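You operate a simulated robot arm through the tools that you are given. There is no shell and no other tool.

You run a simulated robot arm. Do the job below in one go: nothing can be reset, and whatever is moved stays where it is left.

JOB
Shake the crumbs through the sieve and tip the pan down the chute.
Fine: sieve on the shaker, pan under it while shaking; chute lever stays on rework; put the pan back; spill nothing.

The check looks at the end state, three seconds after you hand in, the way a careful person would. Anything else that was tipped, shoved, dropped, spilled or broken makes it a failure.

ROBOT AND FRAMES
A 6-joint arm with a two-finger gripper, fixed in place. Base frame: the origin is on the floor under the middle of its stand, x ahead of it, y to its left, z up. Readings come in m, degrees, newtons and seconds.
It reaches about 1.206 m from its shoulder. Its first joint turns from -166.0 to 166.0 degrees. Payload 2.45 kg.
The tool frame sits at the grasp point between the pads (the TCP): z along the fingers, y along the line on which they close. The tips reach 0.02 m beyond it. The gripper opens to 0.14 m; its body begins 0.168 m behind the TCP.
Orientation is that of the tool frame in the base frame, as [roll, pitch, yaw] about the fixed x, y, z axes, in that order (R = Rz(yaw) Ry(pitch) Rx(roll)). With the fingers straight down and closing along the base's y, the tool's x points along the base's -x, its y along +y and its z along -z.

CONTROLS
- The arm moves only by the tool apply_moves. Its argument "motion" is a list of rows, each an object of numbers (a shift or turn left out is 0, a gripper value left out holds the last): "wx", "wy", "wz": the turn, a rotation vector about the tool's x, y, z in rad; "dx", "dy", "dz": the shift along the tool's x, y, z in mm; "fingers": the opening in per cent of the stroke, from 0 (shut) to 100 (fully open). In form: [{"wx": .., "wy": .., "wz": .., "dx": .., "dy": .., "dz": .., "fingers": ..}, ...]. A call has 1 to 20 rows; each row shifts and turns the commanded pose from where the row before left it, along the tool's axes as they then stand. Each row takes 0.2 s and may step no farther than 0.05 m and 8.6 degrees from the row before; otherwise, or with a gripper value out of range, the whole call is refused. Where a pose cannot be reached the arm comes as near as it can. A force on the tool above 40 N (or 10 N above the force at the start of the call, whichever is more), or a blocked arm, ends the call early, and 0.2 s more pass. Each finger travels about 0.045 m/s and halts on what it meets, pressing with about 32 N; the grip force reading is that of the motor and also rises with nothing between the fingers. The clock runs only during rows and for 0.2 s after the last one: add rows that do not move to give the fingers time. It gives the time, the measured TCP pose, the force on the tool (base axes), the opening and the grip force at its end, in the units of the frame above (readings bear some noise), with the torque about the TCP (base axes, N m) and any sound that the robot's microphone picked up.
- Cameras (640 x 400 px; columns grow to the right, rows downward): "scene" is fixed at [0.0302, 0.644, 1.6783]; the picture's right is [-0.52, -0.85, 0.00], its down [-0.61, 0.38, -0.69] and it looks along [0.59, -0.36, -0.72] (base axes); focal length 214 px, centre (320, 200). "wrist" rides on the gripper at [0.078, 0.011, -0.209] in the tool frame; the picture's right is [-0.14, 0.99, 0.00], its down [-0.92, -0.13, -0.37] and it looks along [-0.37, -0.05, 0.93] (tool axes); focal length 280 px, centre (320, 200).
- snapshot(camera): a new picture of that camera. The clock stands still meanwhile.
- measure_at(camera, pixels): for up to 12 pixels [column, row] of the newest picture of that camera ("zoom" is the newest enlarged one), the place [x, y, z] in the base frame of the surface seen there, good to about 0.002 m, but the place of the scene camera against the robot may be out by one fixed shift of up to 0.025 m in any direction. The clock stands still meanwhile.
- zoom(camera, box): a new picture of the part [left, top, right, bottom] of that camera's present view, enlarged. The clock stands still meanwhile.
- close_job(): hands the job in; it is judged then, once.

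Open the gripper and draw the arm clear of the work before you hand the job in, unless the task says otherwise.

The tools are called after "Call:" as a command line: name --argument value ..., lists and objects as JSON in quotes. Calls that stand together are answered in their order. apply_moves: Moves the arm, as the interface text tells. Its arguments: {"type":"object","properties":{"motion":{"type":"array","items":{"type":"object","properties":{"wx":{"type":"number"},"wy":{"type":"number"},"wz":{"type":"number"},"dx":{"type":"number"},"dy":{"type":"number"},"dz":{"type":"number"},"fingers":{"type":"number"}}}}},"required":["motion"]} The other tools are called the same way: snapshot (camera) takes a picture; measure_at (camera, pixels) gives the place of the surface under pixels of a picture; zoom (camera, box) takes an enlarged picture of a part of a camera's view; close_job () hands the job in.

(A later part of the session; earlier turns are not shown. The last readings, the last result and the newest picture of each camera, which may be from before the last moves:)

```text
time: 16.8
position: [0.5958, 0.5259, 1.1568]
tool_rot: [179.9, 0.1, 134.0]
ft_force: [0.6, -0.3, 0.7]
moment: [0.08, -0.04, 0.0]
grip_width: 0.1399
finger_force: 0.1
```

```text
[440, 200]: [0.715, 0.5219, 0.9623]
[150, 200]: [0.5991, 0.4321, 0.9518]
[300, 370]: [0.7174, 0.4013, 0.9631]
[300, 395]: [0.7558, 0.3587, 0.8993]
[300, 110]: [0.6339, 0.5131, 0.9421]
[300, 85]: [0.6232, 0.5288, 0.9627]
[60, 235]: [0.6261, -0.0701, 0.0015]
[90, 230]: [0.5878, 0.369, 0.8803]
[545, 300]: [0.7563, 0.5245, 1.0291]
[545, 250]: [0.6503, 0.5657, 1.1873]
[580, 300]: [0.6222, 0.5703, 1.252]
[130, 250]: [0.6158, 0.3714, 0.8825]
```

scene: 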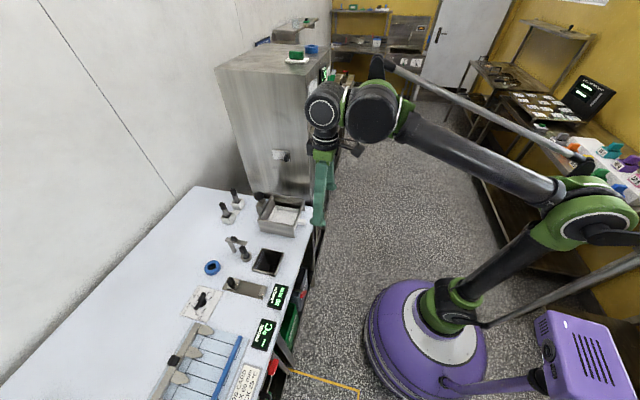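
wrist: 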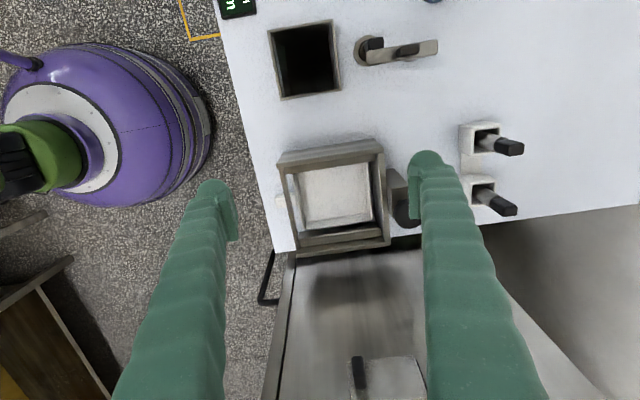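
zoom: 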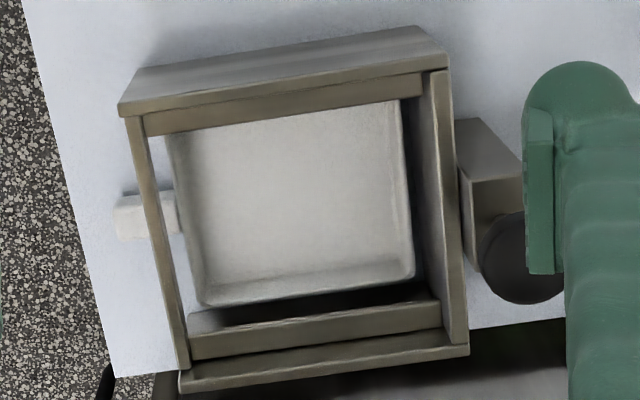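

I'll sample fine lines across the right wall and ledge, the left wall and ledge, the front crossbar and the back wall to get their exact positions.

Call:
measure_at --camera "zoom" --pixels '[[300, 78], [300, 82], [300, 88], [300, 92], [300, 96], [300, 100], [300, 104], [300, 108], [300, 112], [300, 116], [300, 120], [300, 126]]'

Call:
measure_at --camera "zoom" --pixels '[[300, 318], [300, 324], [300, 330], [300, 336], [300, 342], [300, 348], [300, 354], [300, 358], [300, 362], [300, 366], [300, 372], [300, 378]]'

Call:
measure_at --camera "zoom" --pixels '[[140, 200], [145, 200], [155, 200], [160, 200], [165, 200], [170, 200], [402, 200], [410, 200], [418, 200], [426, 200], [434, 200], [450, 200]]'

Call:
measure_at --camera "zoom" --pixels '[[456, 200], [460, 200], [490, 260], [500, 280], [520, 300], [530, 285], [400, 110], [405, 250], [205, 300], [170, 140], [300, 290], [120, 220]]'

```text
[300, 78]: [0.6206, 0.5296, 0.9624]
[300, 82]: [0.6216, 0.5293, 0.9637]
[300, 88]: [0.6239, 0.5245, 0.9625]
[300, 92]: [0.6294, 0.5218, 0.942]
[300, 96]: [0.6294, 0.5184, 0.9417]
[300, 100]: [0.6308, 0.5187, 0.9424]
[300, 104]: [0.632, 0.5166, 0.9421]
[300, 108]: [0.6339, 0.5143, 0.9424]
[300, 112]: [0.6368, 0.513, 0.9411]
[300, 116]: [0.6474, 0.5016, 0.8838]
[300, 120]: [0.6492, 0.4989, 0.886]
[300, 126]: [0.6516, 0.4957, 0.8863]
```

```text
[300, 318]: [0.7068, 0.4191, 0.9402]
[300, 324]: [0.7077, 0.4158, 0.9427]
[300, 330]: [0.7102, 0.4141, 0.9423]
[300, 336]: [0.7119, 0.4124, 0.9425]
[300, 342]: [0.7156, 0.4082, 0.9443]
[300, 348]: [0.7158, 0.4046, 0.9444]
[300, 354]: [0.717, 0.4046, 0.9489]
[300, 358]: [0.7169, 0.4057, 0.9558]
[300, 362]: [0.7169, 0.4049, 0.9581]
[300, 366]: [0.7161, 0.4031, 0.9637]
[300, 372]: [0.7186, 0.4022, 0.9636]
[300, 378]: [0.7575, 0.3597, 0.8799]
```

```text
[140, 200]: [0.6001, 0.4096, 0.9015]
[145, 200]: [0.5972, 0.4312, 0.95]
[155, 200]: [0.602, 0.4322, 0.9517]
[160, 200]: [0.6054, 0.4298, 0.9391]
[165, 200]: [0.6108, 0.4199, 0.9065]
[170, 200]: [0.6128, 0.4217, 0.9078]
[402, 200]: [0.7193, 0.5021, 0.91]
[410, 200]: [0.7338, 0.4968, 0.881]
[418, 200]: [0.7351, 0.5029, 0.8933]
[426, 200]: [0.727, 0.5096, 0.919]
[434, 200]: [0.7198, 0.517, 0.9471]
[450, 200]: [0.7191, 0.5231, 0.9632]
```

```text
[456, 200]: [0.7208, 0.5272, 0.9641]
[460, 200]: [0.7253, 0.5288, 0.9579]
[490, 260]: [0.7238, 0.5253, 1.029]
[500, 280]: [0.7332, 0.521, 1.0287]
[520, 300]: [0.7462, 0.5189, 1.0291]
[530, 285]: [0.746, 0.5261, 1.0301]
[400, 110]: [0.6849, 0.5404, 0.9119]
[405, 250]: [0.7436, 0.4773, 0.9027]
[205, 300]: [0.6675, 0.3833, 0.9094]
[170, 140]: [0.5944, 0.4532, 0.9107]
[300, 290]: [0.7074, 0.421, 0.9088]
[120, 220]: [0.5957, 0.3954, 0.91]
```

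I'll check the bench's exact heading from its front and right edges in this wrist picture, so everything is aligned.

Call:
measure_at --camera "wrist" --pixels '[[232, 45], [245, 95], [256, 145], [265, 180], [272, 215], [278, 240], [620, 205], [560, 213], [500, 220], [275, 95], [335, 85], [330, 25]]'

Call:
snapshot --camera "scene"

```text
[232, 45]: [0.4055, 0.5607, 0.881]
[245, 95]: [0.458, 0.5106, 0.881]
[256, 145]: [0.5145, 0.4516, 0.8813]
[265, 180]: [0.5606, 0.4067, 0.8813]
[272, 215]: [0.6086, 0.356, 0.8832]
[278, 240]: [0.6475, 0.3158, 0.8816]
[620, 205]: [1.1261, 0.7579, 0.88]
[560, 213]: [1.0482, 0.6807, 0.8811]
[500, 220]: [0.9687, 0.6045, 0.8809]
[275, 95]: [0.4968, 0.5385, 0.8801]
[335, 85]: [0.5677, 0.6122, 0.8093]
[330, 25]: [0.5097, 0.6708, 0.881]
```

```text
taken
```

scene: 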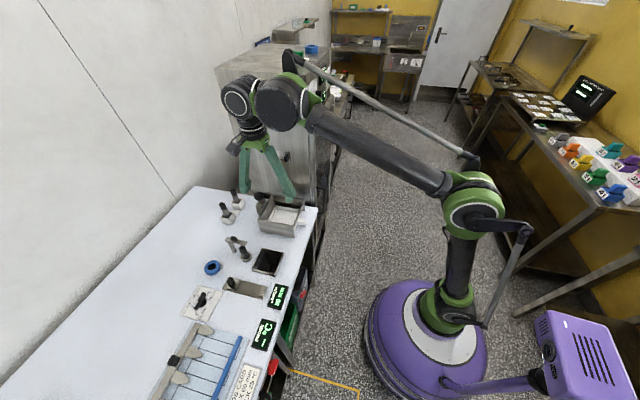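

The shaker's inner space is 0.1485 m wide between walls, with ledges 0.115 m apart at z≈0.9425, so the sieve must be centred within about ±4 mm at N≈0.805, T≈−0.139. Now I'll back off toward the robot, come down a little and travel along the bench to the sieve.

Call:
apply_moves --motion '[{"dy": -45}, {"dy": -45}, {"dy": -45}, {"dx": 30, "dz": 20}, {"dx": 45, "dz": 30}, {"dx": 45, "dz": 30}, {"dx": 45, "dz": 20}, {"dx": 45}, {"dx": 45}, {"dx": 45}, {"dx": 45}, {"dx": 45}, {"dx": 45}, {"dx": 45}, {"dx": 45}, {"dx": 45}, {"dx": 45}, {"dx": 45}, {"dx": 45}, {"dx": 10}]'

Call:
snapshot --camera "wrist"

Call:
snapshot --camera "scene"

```text
refused: row 5 steps farther than a row can; nothing moved
```

```text
taken
```

wrist: 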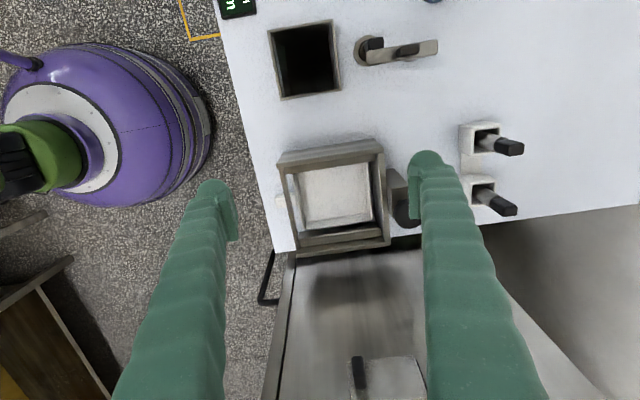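

```text
taken
```

scene: 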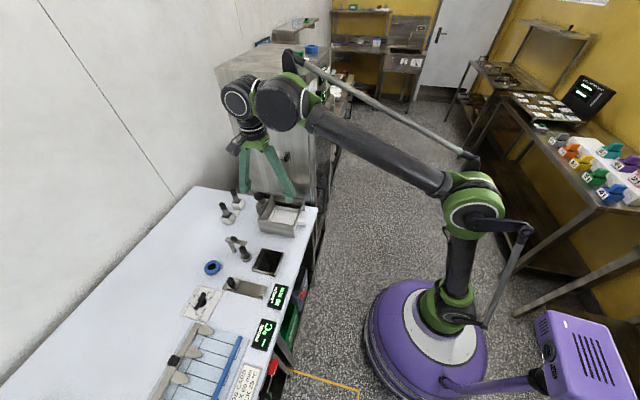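

The call was refused because one row stepped more than 50 mm in total, so nothing moved. I'll send the same path again with smaller combined steps.

Call:
apply_moves --motion '[{"dy": -45}, {"dy": -45}, {"dy": -45}, {"dx": 30, "dz": 25}, {"dx": 40, "dz": 25}, {"dx": 40, "dz": 25}, {"dx": 40, "dz": 25}, {"dx": 45}, {"dx": 45}, {"dx": 45}, {"dx": 45}, {"dx": 45}, {"dx": 45}, {"dx": 45}, {"dx": 45}, {"dx": 45}, {"dx": 45}, {"dx": 45}, {"dx": 25}]'

Call:
snapshot --camera "wrist"

Call:
snapshot --camera "scene"

```text
time: 20.8
position: [0.0334, 0.9151, 1.0555]
tool_rot: [-180.0, 0.0, 134.0]
ft_force: [-0.9, -0.4, 0.5]
moment: [0.03, 0.07, -0.03]
grip_width: 0.1402
finger_force: 0.1
```

```text
taken
```

wrist: 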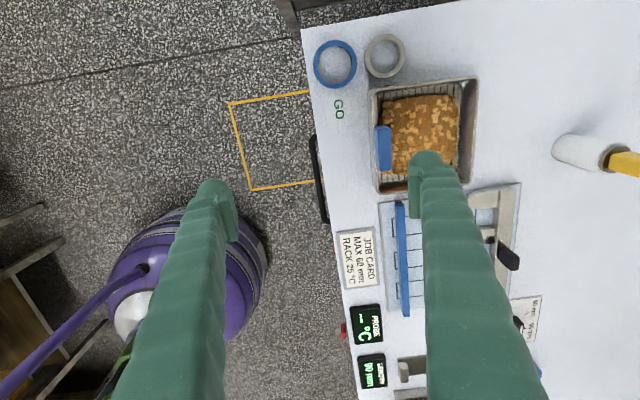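

```text
taken
```

scene: 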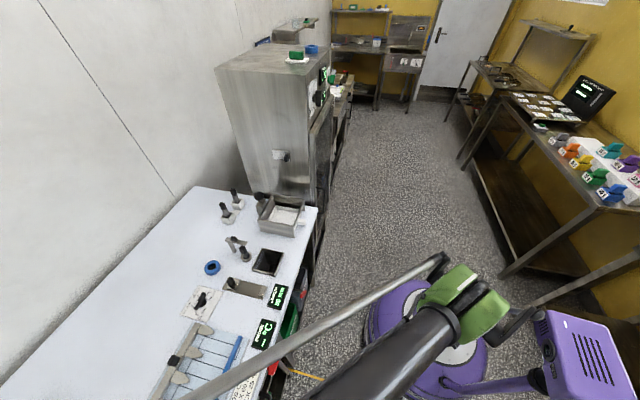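

The sieve and its blue grip at (384,148) are in clear view. I'll enlarge and measure the grip's faces and the box.

Call:
zoom --camera "wrist" --box '[350, 65, 500, 205]'

Call:
measure_at --camera "wrist" --pixels '[[378, 128], [390, 128], [384, 130], [384, 148], [378, 150], [389, 150], [392, 160], [384, 168], [377, 165], [391, 168], [384, 124], [384, 171]]'

Call:
measure_at --camera "wrist" --pixels '[[372, 92], [474, 80], [374, 140], [380, 190], [473, 130], [425, 120], [400, 100], [465, 165]]'

```text
2.86 times, centred on (425, 135) of wrist
```

zoom: 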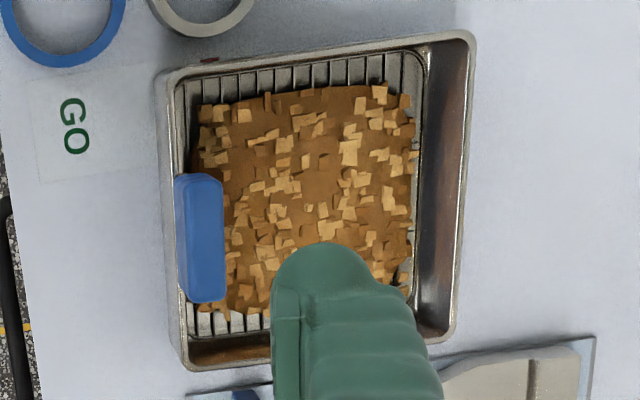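

```text
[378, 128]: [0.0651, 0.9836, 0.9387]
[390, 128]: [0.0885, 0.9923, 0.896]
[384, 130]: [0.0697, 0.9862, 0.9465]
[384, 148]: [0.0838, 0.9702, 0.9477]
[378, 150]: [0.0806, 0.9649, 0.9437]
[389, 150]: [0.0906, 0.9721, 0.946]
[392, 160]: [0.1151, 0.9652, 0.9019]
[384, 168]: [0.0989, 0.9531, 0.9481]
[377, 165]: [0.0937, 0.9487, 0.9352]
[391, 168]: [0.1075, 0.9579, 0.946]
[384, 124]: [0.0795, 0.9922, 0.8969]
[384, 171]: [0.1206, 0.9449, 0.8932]
```

```text
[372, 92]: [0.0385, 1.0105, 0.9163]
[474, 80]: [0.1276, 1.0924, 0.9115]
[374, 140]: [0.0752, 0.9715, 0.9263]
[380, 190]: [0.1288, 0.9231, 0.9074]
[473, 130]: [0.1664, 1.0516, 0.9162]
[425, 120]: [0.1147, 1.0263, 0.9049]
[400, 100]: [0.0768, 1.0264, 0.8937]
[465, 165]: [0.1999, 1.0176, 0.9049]
```

The grip's top is centred at about (0.0856, 0.970), z≈0.948, and is about 20 × 50 mm. I'll half-close the fingers, move above the grip and come down to z≈1.0 for a check.

Call:
apply_moves --motion '[{"fingers": 55, "dy": 20, "dx": 1, "wz": -0.0087}, {"fingers": 55, "dy": 20, "dx": 1}, {"fingers": 55, "dy": 20, "dx": 1}, {"fingers": 55, "dy": 16}, {"fingers": 55, "dz": 20}, {"fingers": 55, "dz": 20}, {"fingers": 55, "dz": 15}]'

Call:
snapshot --camera "wrist"

Call:
zoom --camera "wrist" --box '[200, 100, 440, 300]'

```text
time: 22.4
position: [0.0845, 0.9689, 1.0002]
tool_rot: [179.9, 0.0, 134.5]
ft_force: [-0.2, 0.1, -0.3]
moment: [-0.02, -0.02, 0.01]
grip_width: 0.077
finger_force: 0.0
```

```text
taken
```

wrist: 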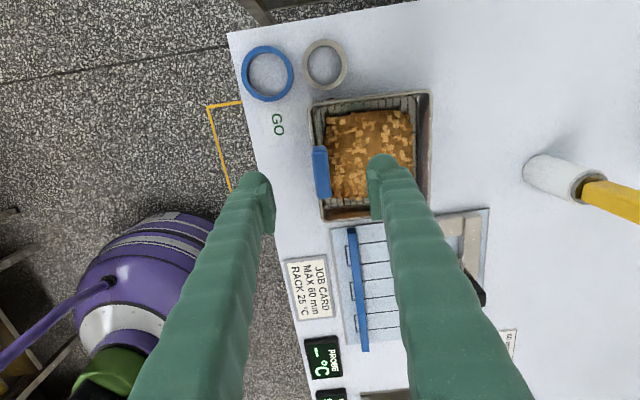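

```text
2.00 times, centred on (320, 200) of wrist
```

zoom: 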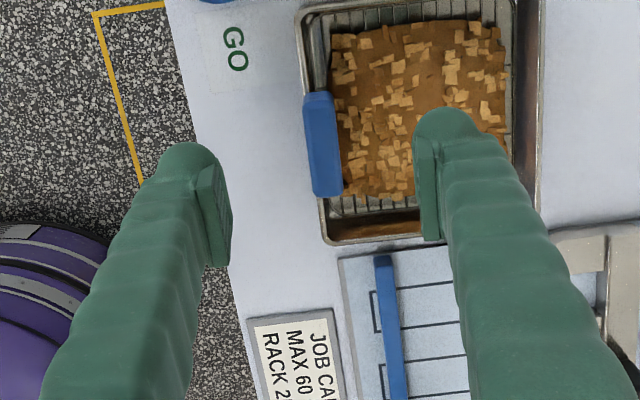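

The grip sits between the pads, so I'll descend straight down to z≈0.941. That keeps the tips about 4 mm above the rim and clear of the crumbs.

Call:
apply_moves --motion '[{"dz": 15, "fingers": 55}, {"dz": 15, "fingers": 55}, {"dz": 15, "fingers": 55}, {"dz": 10, "fingers": 55}, {"dz": 4, "fingers": 55}]'

Call:
zoom --camera "wrist" --box '[200, 50, 440, 250]'

```text
time: 23.6
position: [0.0842, 0.9693, 0.942]
tool_rot: [179.9, 0.0, 134.5]
ft_force: [-0.3, 0.4, 0.0]
moment: [0.02, -0.03, -0.02]
grip_width: 0.0771
finger_force: 0.1
```

```text
2.00 times, centred on (320, 150) of wrist
```

zoom: 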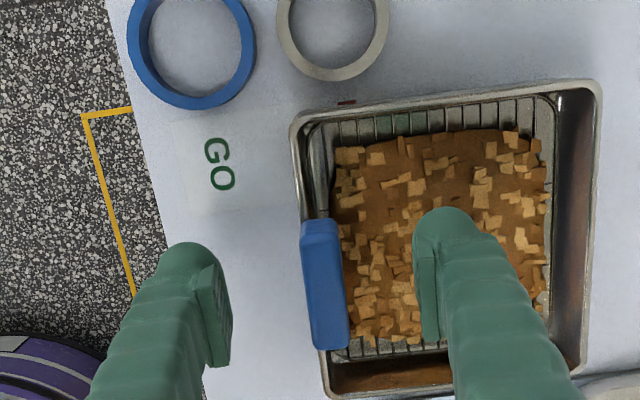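

The grip lies between the pads. There is a thin rod at about (318,190) beside the grip, so I'll zoom in further to see whether the barred sieve is separate from the metal box around it.

Call:
zoom --camera "wrist" --box '[340, 85, 420, 135]'

Call:
zoom --camera "wrist" --box '[340, 190, 440, 260]'

Call:
zoom --camera "wrist" --box '[440, 80, 520, 250]'

```text
8.00 times, centred on (380, 110) of wrist
```

zoom: 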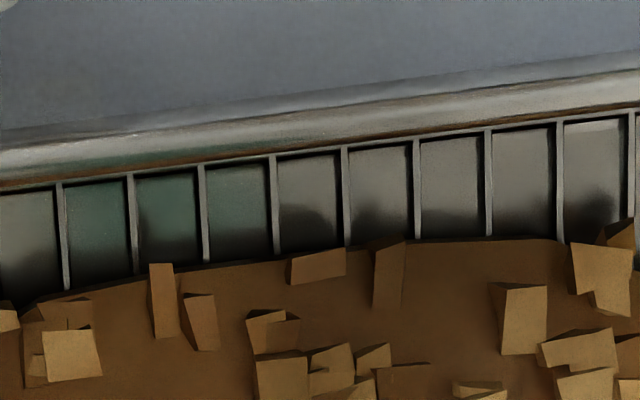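

```text
5.71 times, centred on (390, 225) of wrist
```

zoom: 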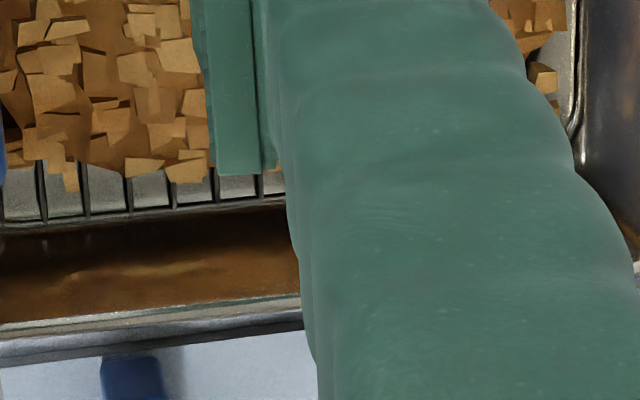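

```text
2.35 times, centred on (480, 165) of wrist
```

zoom: 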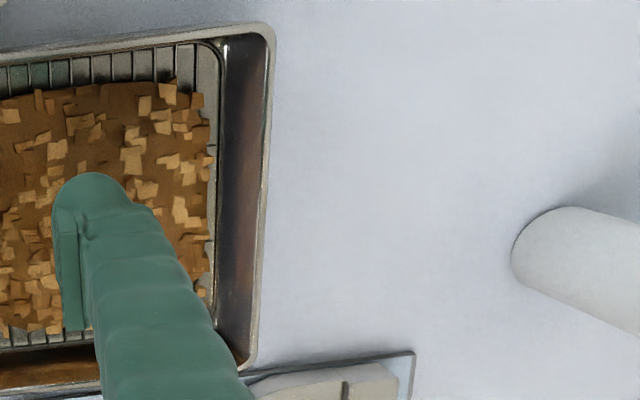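

The bars look like the sieve's own floor inside the box, and only the full box width (0.127 m) fits the shaker ledges. I'll close on the grip and read the width.

Call:
apply_moves --motion '[{"fingers": 0}, {"fingers": 0}, {"fingers": 0}, {"fingers": 0}, {"fingers": 0}, {"fingers": 0}]'

Call:
zoom --camera "wrist" --box '[200, 50, 440, 250]'

```text
time: 25.0
position: [0.0849, 0.9692, 0.9414]
tool_rot: [179.9, 0.0, 134.4]
ft_force: [0.3, 0.0, 0.1]
moment: [0.01, -0.04, -0.05]
grip_width: 0.0148
finger_force: 31.6
```

```text
2.00 times, centred on (320, 150) of wrist
```

zoom: 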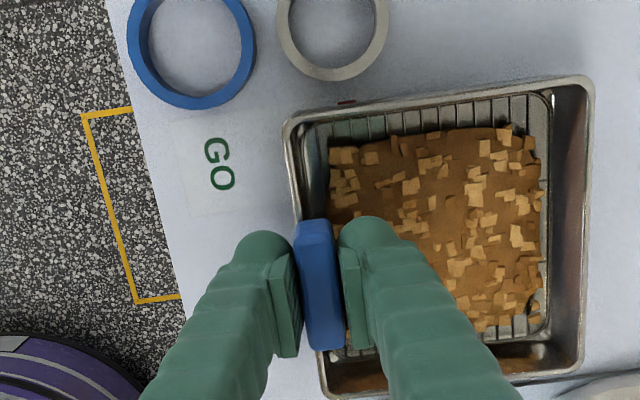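

The fingers hold the grip (width 0.0148 m, 31.6 N), and the whole box shifted with it by a few millimetres, so the grip belongs to the box. I'll lift slowly by 15 mm and check the load and level.

Call:
apply_moves --motion '[{"dz": -2, "fingers": 0}, {"dz": -3, "fingers": 0}, {"dz": -5, "fingers": 0}, {"dz": -5, "fingers": 0}, {"fingers": 0}, {"fingers": 0}]'

Call:
snapshot --camera "wrist"

Call:
zoom --camera "wrist" --box '[200, 50, 440, 250]'

```text
time: 26.4
position: [0.0837, 0.9679, 0.9554]
tool_rot: [179.9, 0.0, 134.5]
ft_force: [0.5, -0.6, -1.4]
moment: [-0.07, 0.06, 0.02]
grip_width: 0.0146
finger_force: 32.3
```

```text
taken
```

wrist: 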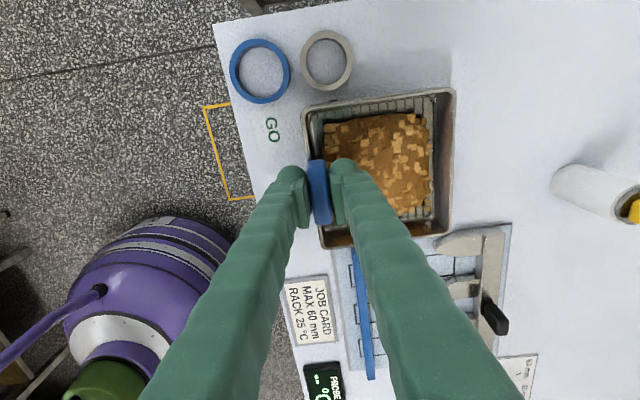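

```text
2.00 times, centred on (320, 150) of wrist
```

zoom: 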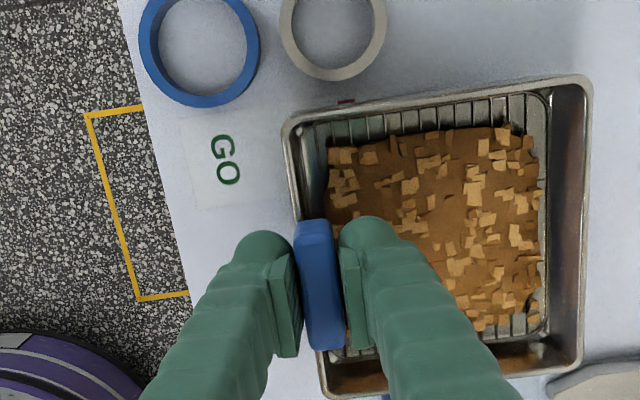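

The whole sieve came up, and the load is only about 1.4 N. I'll measure the rim corners to check that it's hanging level.

Call:
measure_at --camera "zoom" --pixels '[[287, 122], [588, 82], [578, 368], [335, 392], [440, 103], [583, 230], [292, 165], [460, 383], [440, 200], [545, 120], [230, 300], [400, 40]]'

Call:
zoom --camera "wrist" --box '[290, 70, 470, 260]'

```text
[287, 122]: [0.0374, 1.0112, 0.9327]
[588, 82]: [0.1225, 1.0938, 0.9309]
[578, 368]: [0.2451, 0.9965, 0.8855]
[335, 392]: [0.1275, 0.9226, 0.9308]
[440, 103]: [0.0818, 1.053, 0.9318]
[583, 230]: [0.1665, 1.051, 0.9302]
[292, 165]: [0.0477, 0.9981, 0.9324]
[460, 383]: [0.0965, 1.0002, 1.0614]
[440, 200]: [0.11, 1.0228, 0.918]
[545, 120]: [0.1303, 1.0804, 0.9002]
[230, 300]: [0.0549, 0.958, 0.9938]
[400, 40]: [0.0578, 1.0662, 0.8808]
```

```text
2.11 times, centred on (380, 165) of wrist
```

zoom: 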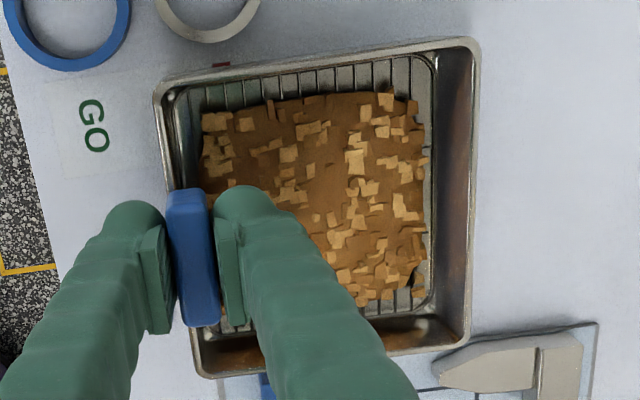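

The rim is level within about 2 mm (z≈0.931), and the sieve centre is 57 mm beyond the TCP toward the wall. I'll lift it smoothly to z≈1.03 and draw it in toward the robot so it can be raised over everything.

Call:
apply_moves --motion '[{"dz": -5, "fingers": 0}, {"dz": -10, "fingers": 0}, {"dz": -15, "fingers": 0}, {"dz": -15, "fingers": 0}, {"dz": -15, "fingers": 0}, {"dz": -10, "fingers": 0}, {"dz": -5, "fingers": 0}, {"dy": -8, "fingers": 0}, {"dy": -16, "fingers": 0}, {"dy": -20, "fingers": 0}, {"dy": -20, "fingers": 0}, {"dy": -20, "fingers": 0}, {"dy": -16, "fingers": 0}, {"dy": -8, "fingers": 0}]'

Call:
snapshot --camera "wrist"

```text
time: 29.4
position: [0.007, 0.8926, 1.0326]
tool_rot: [180.0, 0.0, 134.5]
ft_force: [-0.2, 0.7, -2.7]
moment: [-0.09, 0.03, 0.02]
grip_width: 0.0148
finger_force: 32.2
```

```text
taken
```

wrist: 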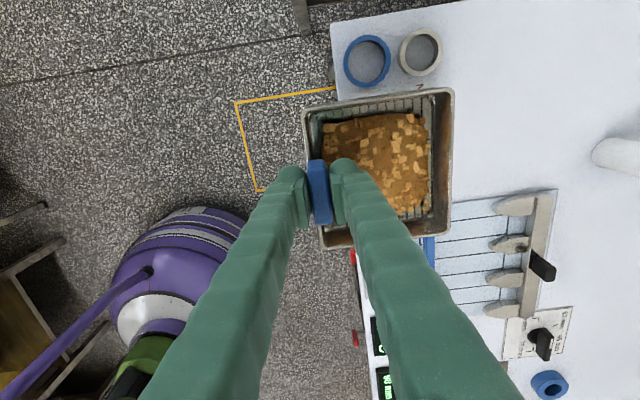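

The sieve is held level and the bench where it stood is clean. I'll travel along the bench toward the shaker in smooth 25 mm steps while rising to about z=1.10.

Call:
apply_moves --motion '[{"dx": -8, "dz": -3, "fingers": 0}, {"dx": -16, "dz": -4, "fingers": 0}, {"dx": -22, "dz": -5, "fingers": 0}, {"dx": -25, "dz": -5, "fingers": 0}, {"dx": -25, "dz": -5, "fingers": 0}, {"dx": -25, "dz": -5, "fingers": 0}, {"dx": -25, "dz": -5, "fingers": 0}, {"dx": -25, "dz": -5, "fingers": 0}, {"dx": -25, "dz": -5, "fingers": 0}, {"dx": -25, "dz": -5, "fingers": 0}, {"dx": -25, "dz": -5, "fingers": 0}, {"dx": -25, "dz": -5, "fingers": 0}, {"dx": -25, "dz": -5, "fingers": 0}, {"dx": -25, "dz": -5, "fingers": 0}, {"dx": -25, "fingers": 0}, {"dx": -25, "fingers": 0}, {"dx": -22, "fingers": 0}, {"dx": -16, "fingers": 0}, {"dx": -8, "fingers": 0}]'

Call:
snapshot --camera "wrist"

Call:
snapshot --camera "scene"

```text
time: 33.4
position: [0.2984, 0.5958, 1.0992]
tool_rot: [179.9, 0.0, 134.5]
ft_force: [-0.5, 0.2, -2.8]
moment: [-0.07, 0.05, 0.0]
grip_width: 0.0146
finger_force: 32.2
```

```text
taken
```

wrist: 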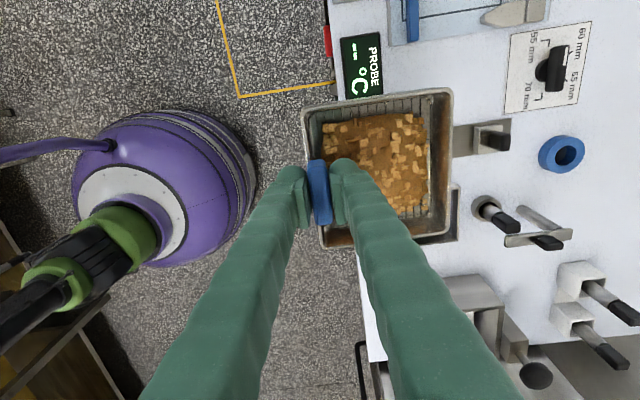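

```text
taken
```

scene: 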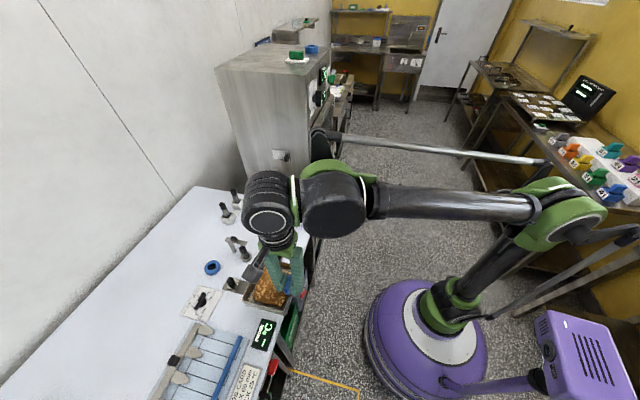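

The sieve is still level, with no crumbs on the bench. I'll continue along the bench by 355 mm so the sieve is in line with the shaker, staying in front of it.

Call:
apply_moves --motion '[{"dx": -8, "fingers": 0}, {"dx": -16, "fingers": 0}, {"dx": -22, "fingers": 0}, {"dx": -25, "fingers": 0}, {"dx": -25, "fingers": 0}, {"dx": -25, "fingers": 0}, {"dx": -25, "fingers": 0}, {"dx": -25, "fingers": 0}, {"dx": -25, "fingers": 0}, {"dx": -25, "fingers": 0}, {"dx": -25, "fingers": 0}, {"dx": -25, "fingers": 0}, {"dx": -25, "fingers": 0}, {"dx": -22, "fingers": 0}, {"dx": -16, "fingers": 0}, {"dx": -13, "fingers": 0}, {"dx": -8, "fingers": 0}]'

Call:
snapshot --camera "wrist"

Call:
snapshot --camera "scene"

```text
time: 37.0
position: [0.5497, 0.3431, 1.0983]
tool_rot: [179.9, 0.1, 134.5]
ft_force: [0.7, 0.1, -1.7]
moment: [-0.09, 0.04, 0.01]
grip_width: 0.0148
finger_force: 32.1
```

```text
taken
```

wrist: 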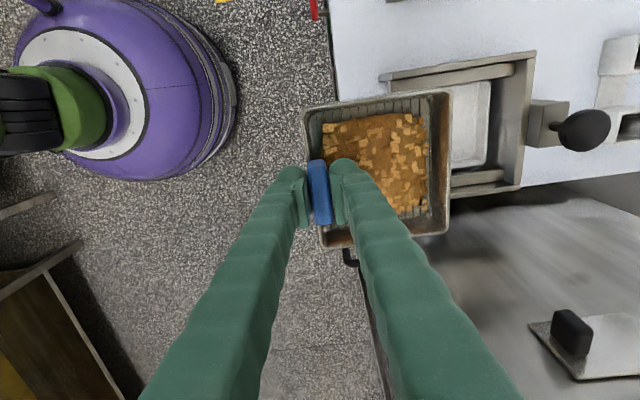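

```text
taken
```

scene: 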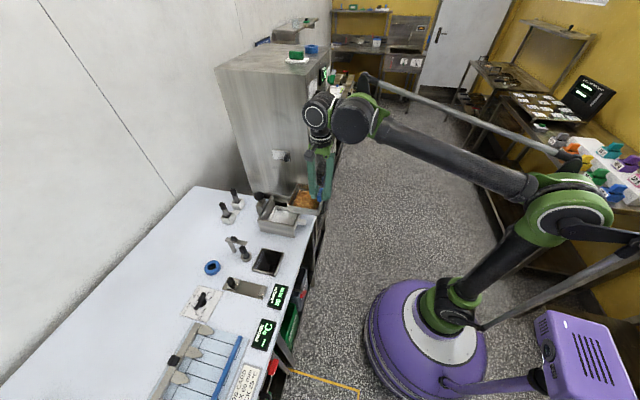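

The sieve is now in front of the shaker, and the shaker's back part and knob (584,130) are visible. I'll measure the ledges, walls and knob again from this pose to align accurately.

Call:
zoom --camera "wrist" --box '[440, 40, 620, 210]'

Call:
measure_at --camera "wrist" --pixels '[[480, 66], [480, 70], [480, 74], [480, 78], [480, 82], [470, 176], [470, 180], [470, 184], [470, 188], [470, 192], [470, 196], [480, 62]]'

Call:
measure_at --camera "wrist" --pixels '[[566, 130], [575, 120], [584, 130], [598, 130], [606, 125], [585, 115], [585, 147], [550, 112], [505, 120], [515, 120], [522, 120], [530, 120]]'

Call:
measure_at --camera "wrist" --pixels '[[303, 112], [449, 92], [447, 230], [323, 242], [375, 103], [450, 160], [385, 236], [310, 150]]'

```text
2.35 times, centred on (530, 125) of wrist
```

zoom: 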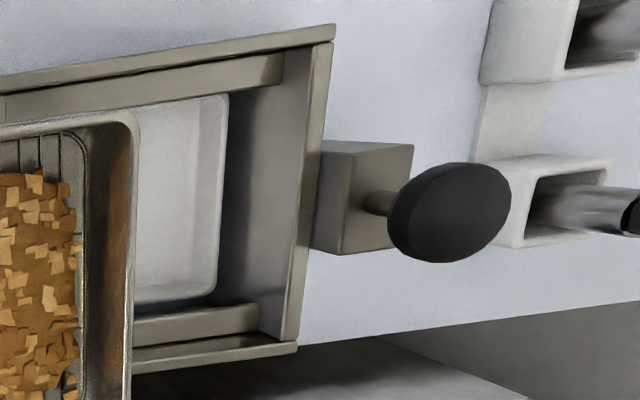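

```text
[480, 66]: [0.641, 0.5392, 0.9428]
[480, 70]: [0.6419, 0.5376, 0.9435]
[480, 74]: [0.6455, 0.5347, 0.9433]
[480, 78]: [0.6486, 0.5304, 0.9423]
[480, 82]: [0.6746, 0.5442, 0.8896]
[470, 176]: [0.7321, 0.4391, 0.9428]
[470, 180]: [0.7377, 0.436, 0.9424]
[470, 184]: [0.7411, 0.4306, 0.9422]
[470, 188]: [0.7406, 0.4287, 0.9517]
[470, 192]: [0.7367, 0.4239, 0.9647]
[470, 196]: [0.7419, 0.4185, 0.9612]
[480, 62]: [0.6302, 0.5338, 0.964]
```

```text
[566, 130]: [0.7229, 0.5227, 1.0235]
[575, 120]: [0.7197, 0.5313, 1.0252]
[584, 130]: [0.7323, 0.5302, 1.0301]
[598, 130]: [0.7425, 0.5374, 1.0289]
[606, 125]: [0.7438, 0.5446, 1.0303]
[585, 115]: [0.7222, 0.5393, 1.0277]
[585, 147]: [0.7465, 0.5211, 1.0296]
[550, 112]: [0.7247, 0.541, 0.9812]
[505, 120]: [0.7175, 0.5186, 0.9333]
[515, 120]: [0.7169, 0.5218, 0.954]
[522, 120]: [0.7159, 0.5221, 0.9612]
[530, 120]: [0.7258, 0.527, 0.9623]
```

```text
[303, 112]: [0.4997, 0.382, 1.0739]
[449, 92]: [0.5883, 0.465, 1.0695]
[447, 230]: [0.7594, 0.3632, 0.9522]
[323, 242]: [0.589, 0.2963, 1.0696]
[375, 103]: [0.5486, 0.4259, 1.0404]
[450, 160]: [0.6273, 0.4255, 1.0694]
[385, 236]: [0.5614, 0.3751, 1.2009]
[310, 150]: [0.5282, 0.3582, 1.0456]
```

The walls' inner faces are at T≈−0.213 and −0.063, so the centre is −0.138. The sieve centre is now at T≈−0.140, N≈0.686, so I'll move it 119 mm forward and 2 mm left over the shaker, still 70 mm above the ledges.

Call:
apply_moves --motion '[{"dy": 8, "dx": 1, "fingers": 0}, {"dy": 16, "dx": 1, "fingers": 0}, {"dy": 20, "fingers": 0}, {"dy": 20, "fingers": 0}, {"dy": 20, "fingers": 0}, {"dy": 16, "fingers": 0}, {"dy": 12, "fingers": 0}, {"dy": 7, "fingers": 0}, {"fingers": 0}]'

Call:
snapshot --camera "wrist"

Call:
snapshot --camera "scene"

```text
time: 39.0
position: [0.6335, 0.4269, 1.0999]
tool_rot: [179.8, 0.0, 134.6]
ft_force: [0.4, -0.1, -1.8]
moment: [-0.06, 0.03, -0.01]
grip_width: 0.0149
finger_force: 32.2
```

```text
taken
```

wrist: 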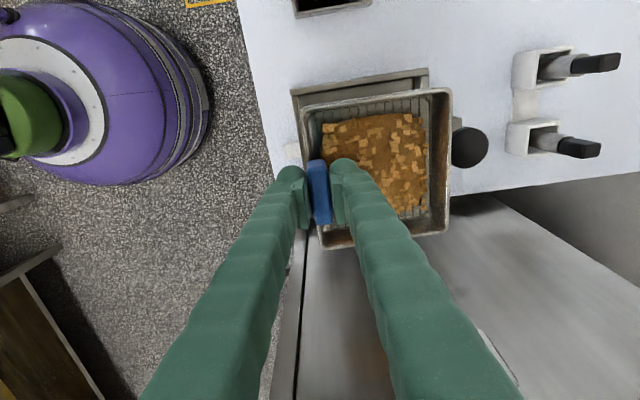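

```text
taken
```

scene: 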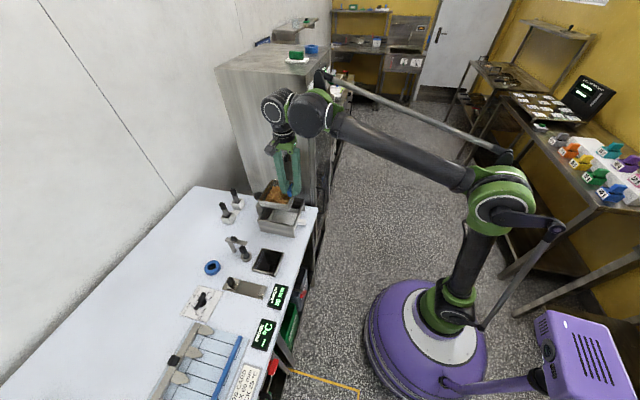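

The sieve hangs above the shaker. I'll measure the sieve's rim and the visible shaker walls once more before lowering.

Call:
measure_at --camera "wrist" --pixels '[[303, 112], [449, 92], [323, 242], [450, 160], [380, 102], [447, 228], [360, 86], [410, 77], [297, 95], [427, 75], [470, 150], [400, 101]]'

Call:
zoom --camera "wrist" --box '[280, 60, 480, 260]'

Call:
zoom --camera "scene" --box '[240, 170, 330, 240]'

```text
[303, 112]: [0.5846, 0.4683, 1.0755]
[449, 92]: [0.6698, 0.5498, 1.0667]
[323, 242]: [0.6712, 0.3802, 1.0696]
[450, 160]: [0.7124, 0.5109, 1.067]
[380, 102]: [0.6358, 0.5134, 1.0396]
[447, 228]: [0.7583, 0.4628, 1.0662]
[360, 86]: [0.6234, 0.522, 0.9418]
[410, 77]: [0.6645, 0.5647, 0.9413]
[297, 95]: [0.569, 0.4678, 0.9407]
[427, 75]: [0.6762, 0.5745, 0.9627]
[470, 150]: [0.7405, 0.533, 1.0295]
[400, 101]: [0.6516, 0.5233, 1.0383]
```

```text
2.00 times, centred on (380, 160) of wrist
```

zoom: 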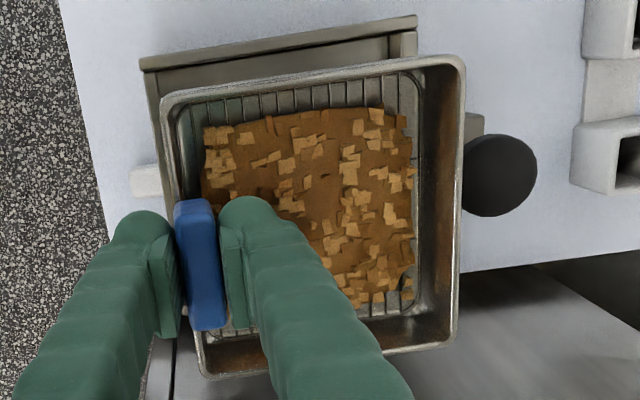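

```text
5.71 times, centred on (285, 205) of scene
```

zoom: 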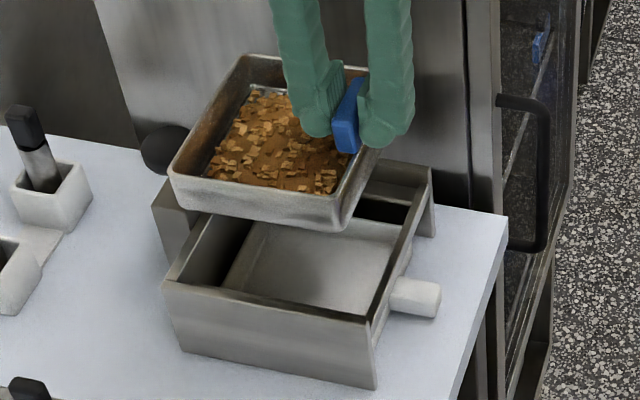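

The sieve is centred at T≈−0.138, N≈0.805, right over the seat, with its rim at z≈1.068. I'll lower it 75 mm smoothly, then check.

Call:
apply_moves --motion '[{"dz": 5, "fingers": 0}, {"dz": 10, "fingers": 0}, {"dz": 12, "fingers": 0}, {"dz": 12, "fingers": 0}, {"dz": 12, "fingers": 0}, {"dz": 10, "fingers": 0}, {"dz": 8, "fingers": 0}, {"dz": 6, "fingers": 0}, {"fingers": 0}]'

Call:
snapshot --camera "wrist"

Call:
zoom --camera "wrist" --box '[280, 60, 480, 260]'

Call:
zoom --camera "scene" --box '[240, 170, 330, 240]'

```text
time: 41.0
position: [0.6332, 0.4273, 1.0226]
tool_rot: [180.0, 0.0, 134.6]
ft_force: [0.1, 0.4, -2.0]
moment: [-0.04, 0.08, 0.0]
grip_width: 0.0147
finger_force: 31.6
```

```text
taken
```

wrist: 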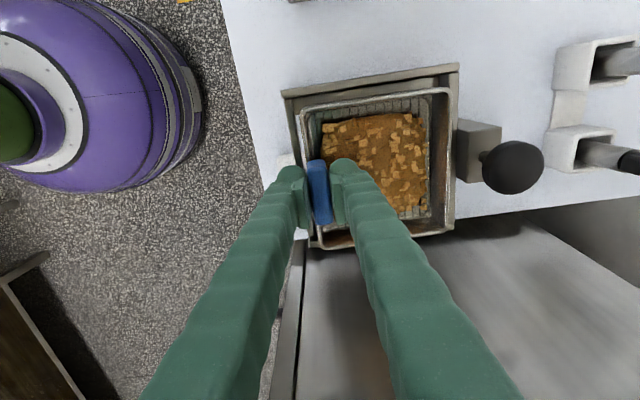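

```text
2.00 times, centred on (380, 160) of wrist
```

zoom: 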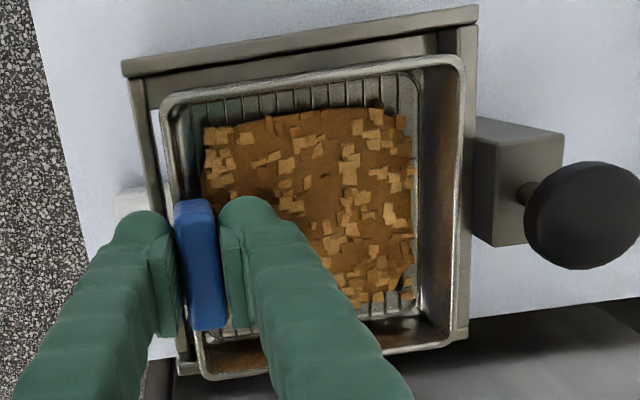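

```text
5.71 times, centred on (285, 205) of scene
```

zoom: 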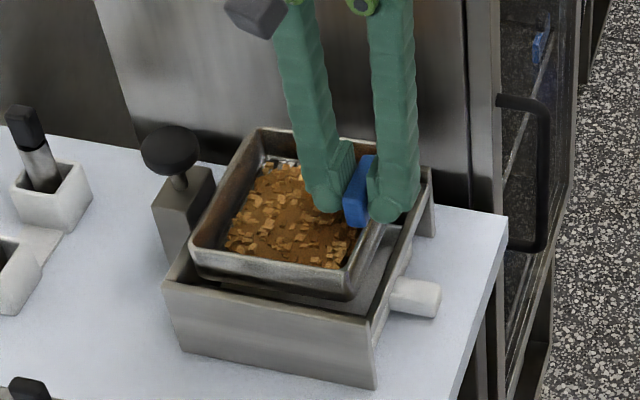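

The sieve is between the side walls with even gaps. I'll lower it in small steps and watch the force to feel the ledges.

Call:
apply_moves --motion '[{"dz": 3, "fingers": 0}, {"dz": 3, "fingers": 0}, {"dz": 2, "fingers": 0}, {"fingers": 0}]'

Call:
apply_moves --motion '[{"dz": 2, "fingers": 0}, {"fingers": 0}]'

Call:
zoom --camera "wrist" --box '[280, 60, 480, 260]'

```text
time: 42.0
position: [0.6307, 0.4285, 1.0151]
tool_rot: [179.8, 0.0, 134.6]
ft_force: [-0.4, 0.0, -2.1]
moment: [-0.02, 0.07, -0.02]
grip_width: 0.0148
finger_force: 32.2
```

```text
time: 42.6
position: [0.6311, 0.4284, 1.0129]
tool_rot: [179.9, -0.1, 134.6]
ft_force: [0.4, -0.1, -1.6]
moment: [-0.04, 0.04, 0.0]
grip_width: 0.0149
finger_force: 32.1
```

```text
2.00 times, centred on (380, 160) of wrist
```

zoom: 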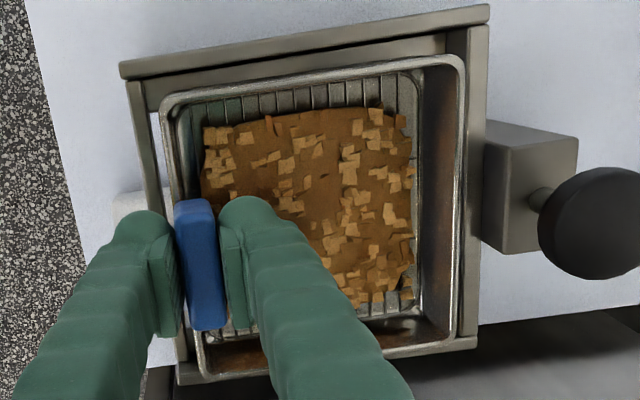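

There is no contact yet (force −1.6 N at z=1.0129). I'll go on lowering in 1–2 mm steps.

Call:
apply_moves --motion '[{"dz": 2, "fingers": 0}, {"fingers": 0}]'

Call:
apply_moves --motion '[{"dz": 2, "fingers": 0}, {"fingers": 0}]'

Call:
apply_moves --motion '[{"dz": 1.5, "fingers": 0}, {"fingers": 0}]'

```text
time: 43.2
position: [0.6313, 0.4285, 1.011]
tool_rot: [179.9, -0.1, 134.4]
ft_force: [-0.3, 0.3, -1.8]
moment: [-0.04, 0.03, 0.03]
grip_width: 0.0148
finger_force: 32.3
```

```text
time: 43.8
position: [0.6327, 0.4279, 1.0096]
tool_rot: [179.9, 0.0, 134.5]
ft_force: [-0.5, 0.4, -1.1]
moment: [-0.06, 0.02, 0.0]
grip_width: 0.0153
finger_force: 31.8
```

```text
time: 44.4
position: [0.6314, 0.4266, 1.0075]
tool_rot: [179.9, 0.0, 134.5]
ft_force: [0.2, 0.0, -2.2]
moment: [-0.04, 0.0, 0.01]
grip_width: 0.0148
finger_force: 31.9
```

The force is still about −2 N, so there's no clear contact. I'll measure the rim and ledge heights now.

Call:
snapshot --camera "wrist"

Call:
measure_at --camera "wrist" --pixels '[[303, 112], [449, 92], [323, 242], [450, 160], [380, 98], [447, 228], [360, 88], [410, 79], [380, 84], [427, 72], [470, 150], [400, 110]]'

Call:
zoom --camera "wrist" --box '[280, 60, 480, 260]'

Call:
zoom --camera "scene" --box '[250, 185, 320, 240]'

```text
taken
```

wrist: 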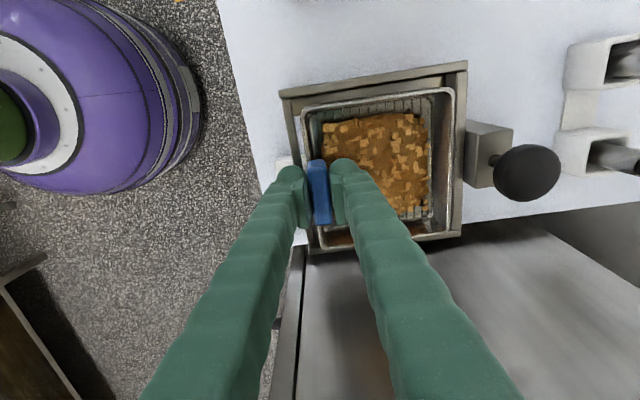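

```text
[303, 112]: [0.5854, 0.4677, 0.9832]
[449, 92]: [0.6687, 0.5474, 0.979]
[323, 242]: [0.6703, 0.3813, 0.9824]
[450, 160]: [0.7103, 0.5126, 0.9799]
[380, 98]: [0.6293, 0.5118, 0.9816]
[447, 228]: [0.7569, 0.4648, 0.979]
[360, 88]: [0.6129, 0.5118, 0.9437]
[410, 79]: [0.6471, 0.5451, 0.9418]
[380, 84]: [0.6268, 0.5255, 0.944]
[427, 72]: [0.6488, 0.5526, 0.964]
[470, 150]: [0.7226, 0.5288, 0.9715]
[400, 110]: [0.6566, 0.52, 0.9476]
```

```text
2.00 times, centred on (380, 160) of wrist
```

zoom: 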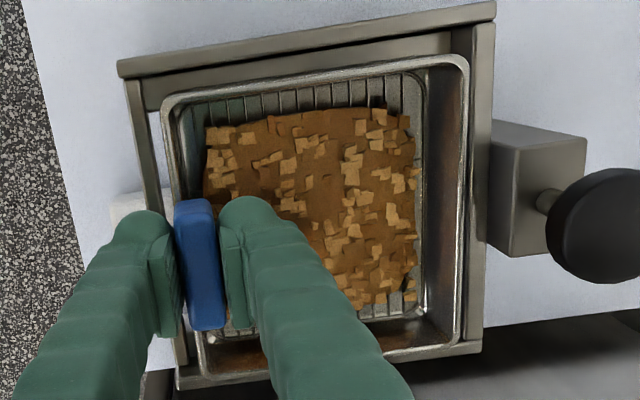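

```text
7.27 times, centred on (285, 212) of scene
```

zoom: 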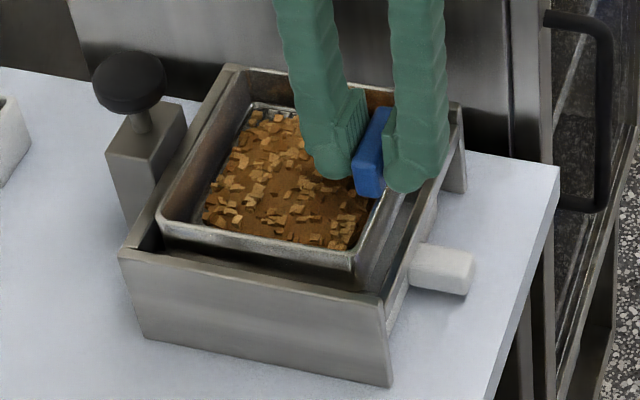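

The far rim is at z≈0.979, as expected when seated, and the near rim is at 0.983. I'll lower about 3 mm more in 1 mm steps, then check the force.

Call:
apply_moves --motion '[{"dz": 1, "fingers": 0}, {"fingers": 0}]'

Call:
apply_moves --motion '[{"dz": 1, "fingers": 0}, {"fingers": 0}]'

Call:
apply_moves --motion '[{"dz": 1, "fingers": 0}, {"fingers": 0}]'

```text
time: 45.0
position: [0.6325, 0.4277, 1.0067]
tool_rot: [179.9, 0.0, 134.5]
ft_force: [-0.2, -0.3, -0.4]
moment: [-0.01, 0.02, -0.01]
grip_width: 0.0149
finger_force: 32.1
```

```text
time: 45.6
position: [0.6328, 0.4283, 1.0053]
tool_rot: [179.9, 0.0, 134.5]
ft_force: [-0.5, -0.2, -0.8]
moment: [0.0, 0.01, 0.0]
grip_width: 0.015
finger_force: 32.3
```

```text
time: 46.2
position: [0.6331, 0.4282, 1.0046]
tool_rot: [179.9, 0.0, 134.5]
ft_force: [-0.4, -0.1, -0.6]
moment: [-0.05, 0.02, -0.03]
grip_width: 0.0147
finger_force: 32.3
```

The load has fallen from about −2 to −0.6 N, so the ledges now carry the sieve. One more millimetre and then I'll open the fingers gently.

Call:
apply_moves --motion '[{"dz": 1, "fingers": 0}, {"fingers": 0}]'

Call:
apply_moves --motion '[{"fingers": 15}, {"fingers": 20}, {"fingers": 28}, {"fingers": 35}, {"fingers": 35}]'

Call:
snapshot --camera "wrist"

Call:
zoom --camera "wrist" --box '[280, 60, 480, 260]'

```text
time: 46.8
position: [0.6314, 0.4279, 1.0037]
tool_rot: [179.9, 0.0, 134.5]
ft_force: [-0.4, -0.3, 0.4]
moment: [-0.03, 0.01, -0.05]
grip_width: 0.0149
finger_force: 31.4
```

```text
time: 48.0
position: [0.6317, 0.4271, 1.0031]
tool_rot: [179.9, -0.1, 134.5]
ft_force: [0.2, 0.2, 0.0]
moment: [0.04, -0.01, 0.0]
grip_width: 0.049
finger_force: 0.1
```

```text
taken
```

wrist: 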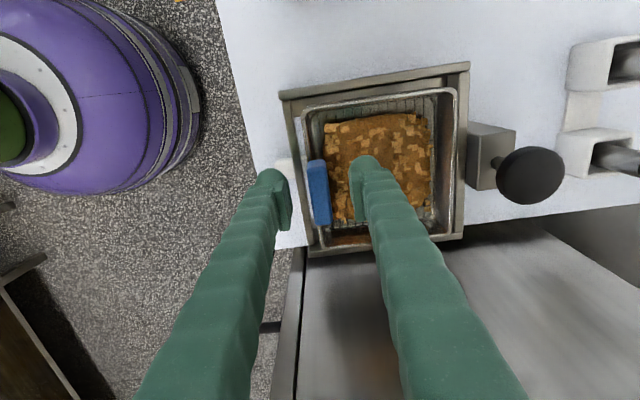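

```text
2.00 times, centred on (380, 160) of wrist
```

zoom: 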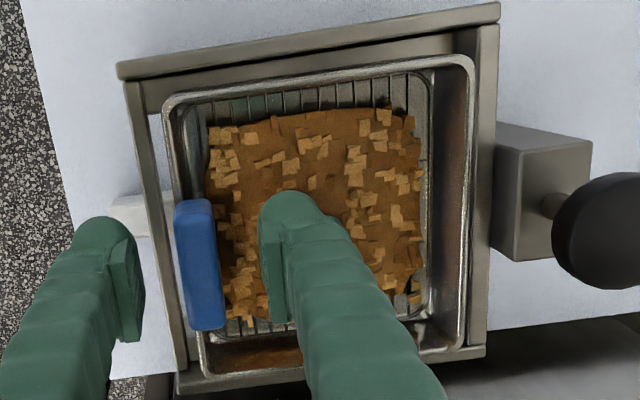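

The sieve is released and seated. I'll lift the fingers straight up clear of the grip and look down on it.

Call:
apply_moves --motion '[{"dz": -5, "fingers": 35}, {"dz": -15, "fingers": 35}, {"dz": -25, "fingers": 35}, {"dz": -30, "fingers": 35}, {"dz": -30, "fingers": 35}, {"dz": -25, "dy": -20, "fingers": 35}]'

Call:
snapshot --camera "wrist"

Call:
zoom --camera "wrist" --box '[260, 90, 440, 260]'

Call:
zoom --camera "scene" --box '[250, 180, 320, 240]'

```text
time: 49.4
position: [0.617, 0.414, 1.1338]
tool_rot: [179.8, -0.1, 134.4]
ft_force: [-0.7, -0.9, 0.4]
moment: [-0.01, 0.01, -0.01]
grip_width: 0.0491
finger_force: 0.0
```

```text
taken
```

wrist: 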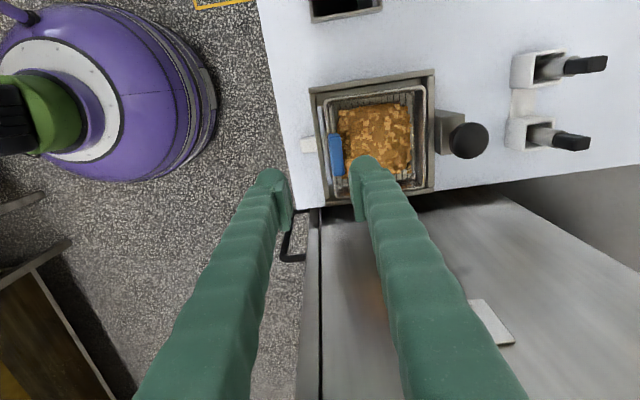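

```text
2.35 times, centred on (350, 175) of wrist
```

zoom: 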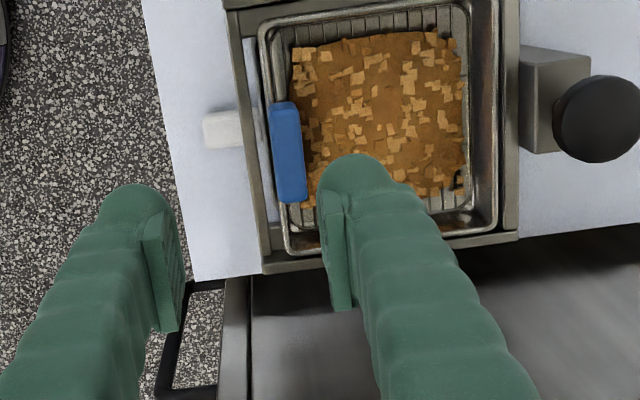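

```text
6.67 times, centred on (285, 210) of scene
```

zoom: 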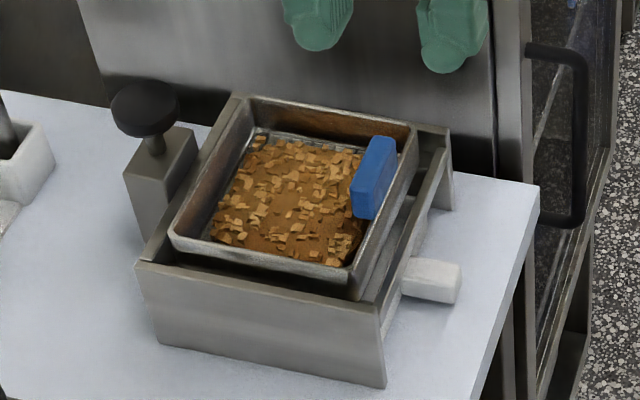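

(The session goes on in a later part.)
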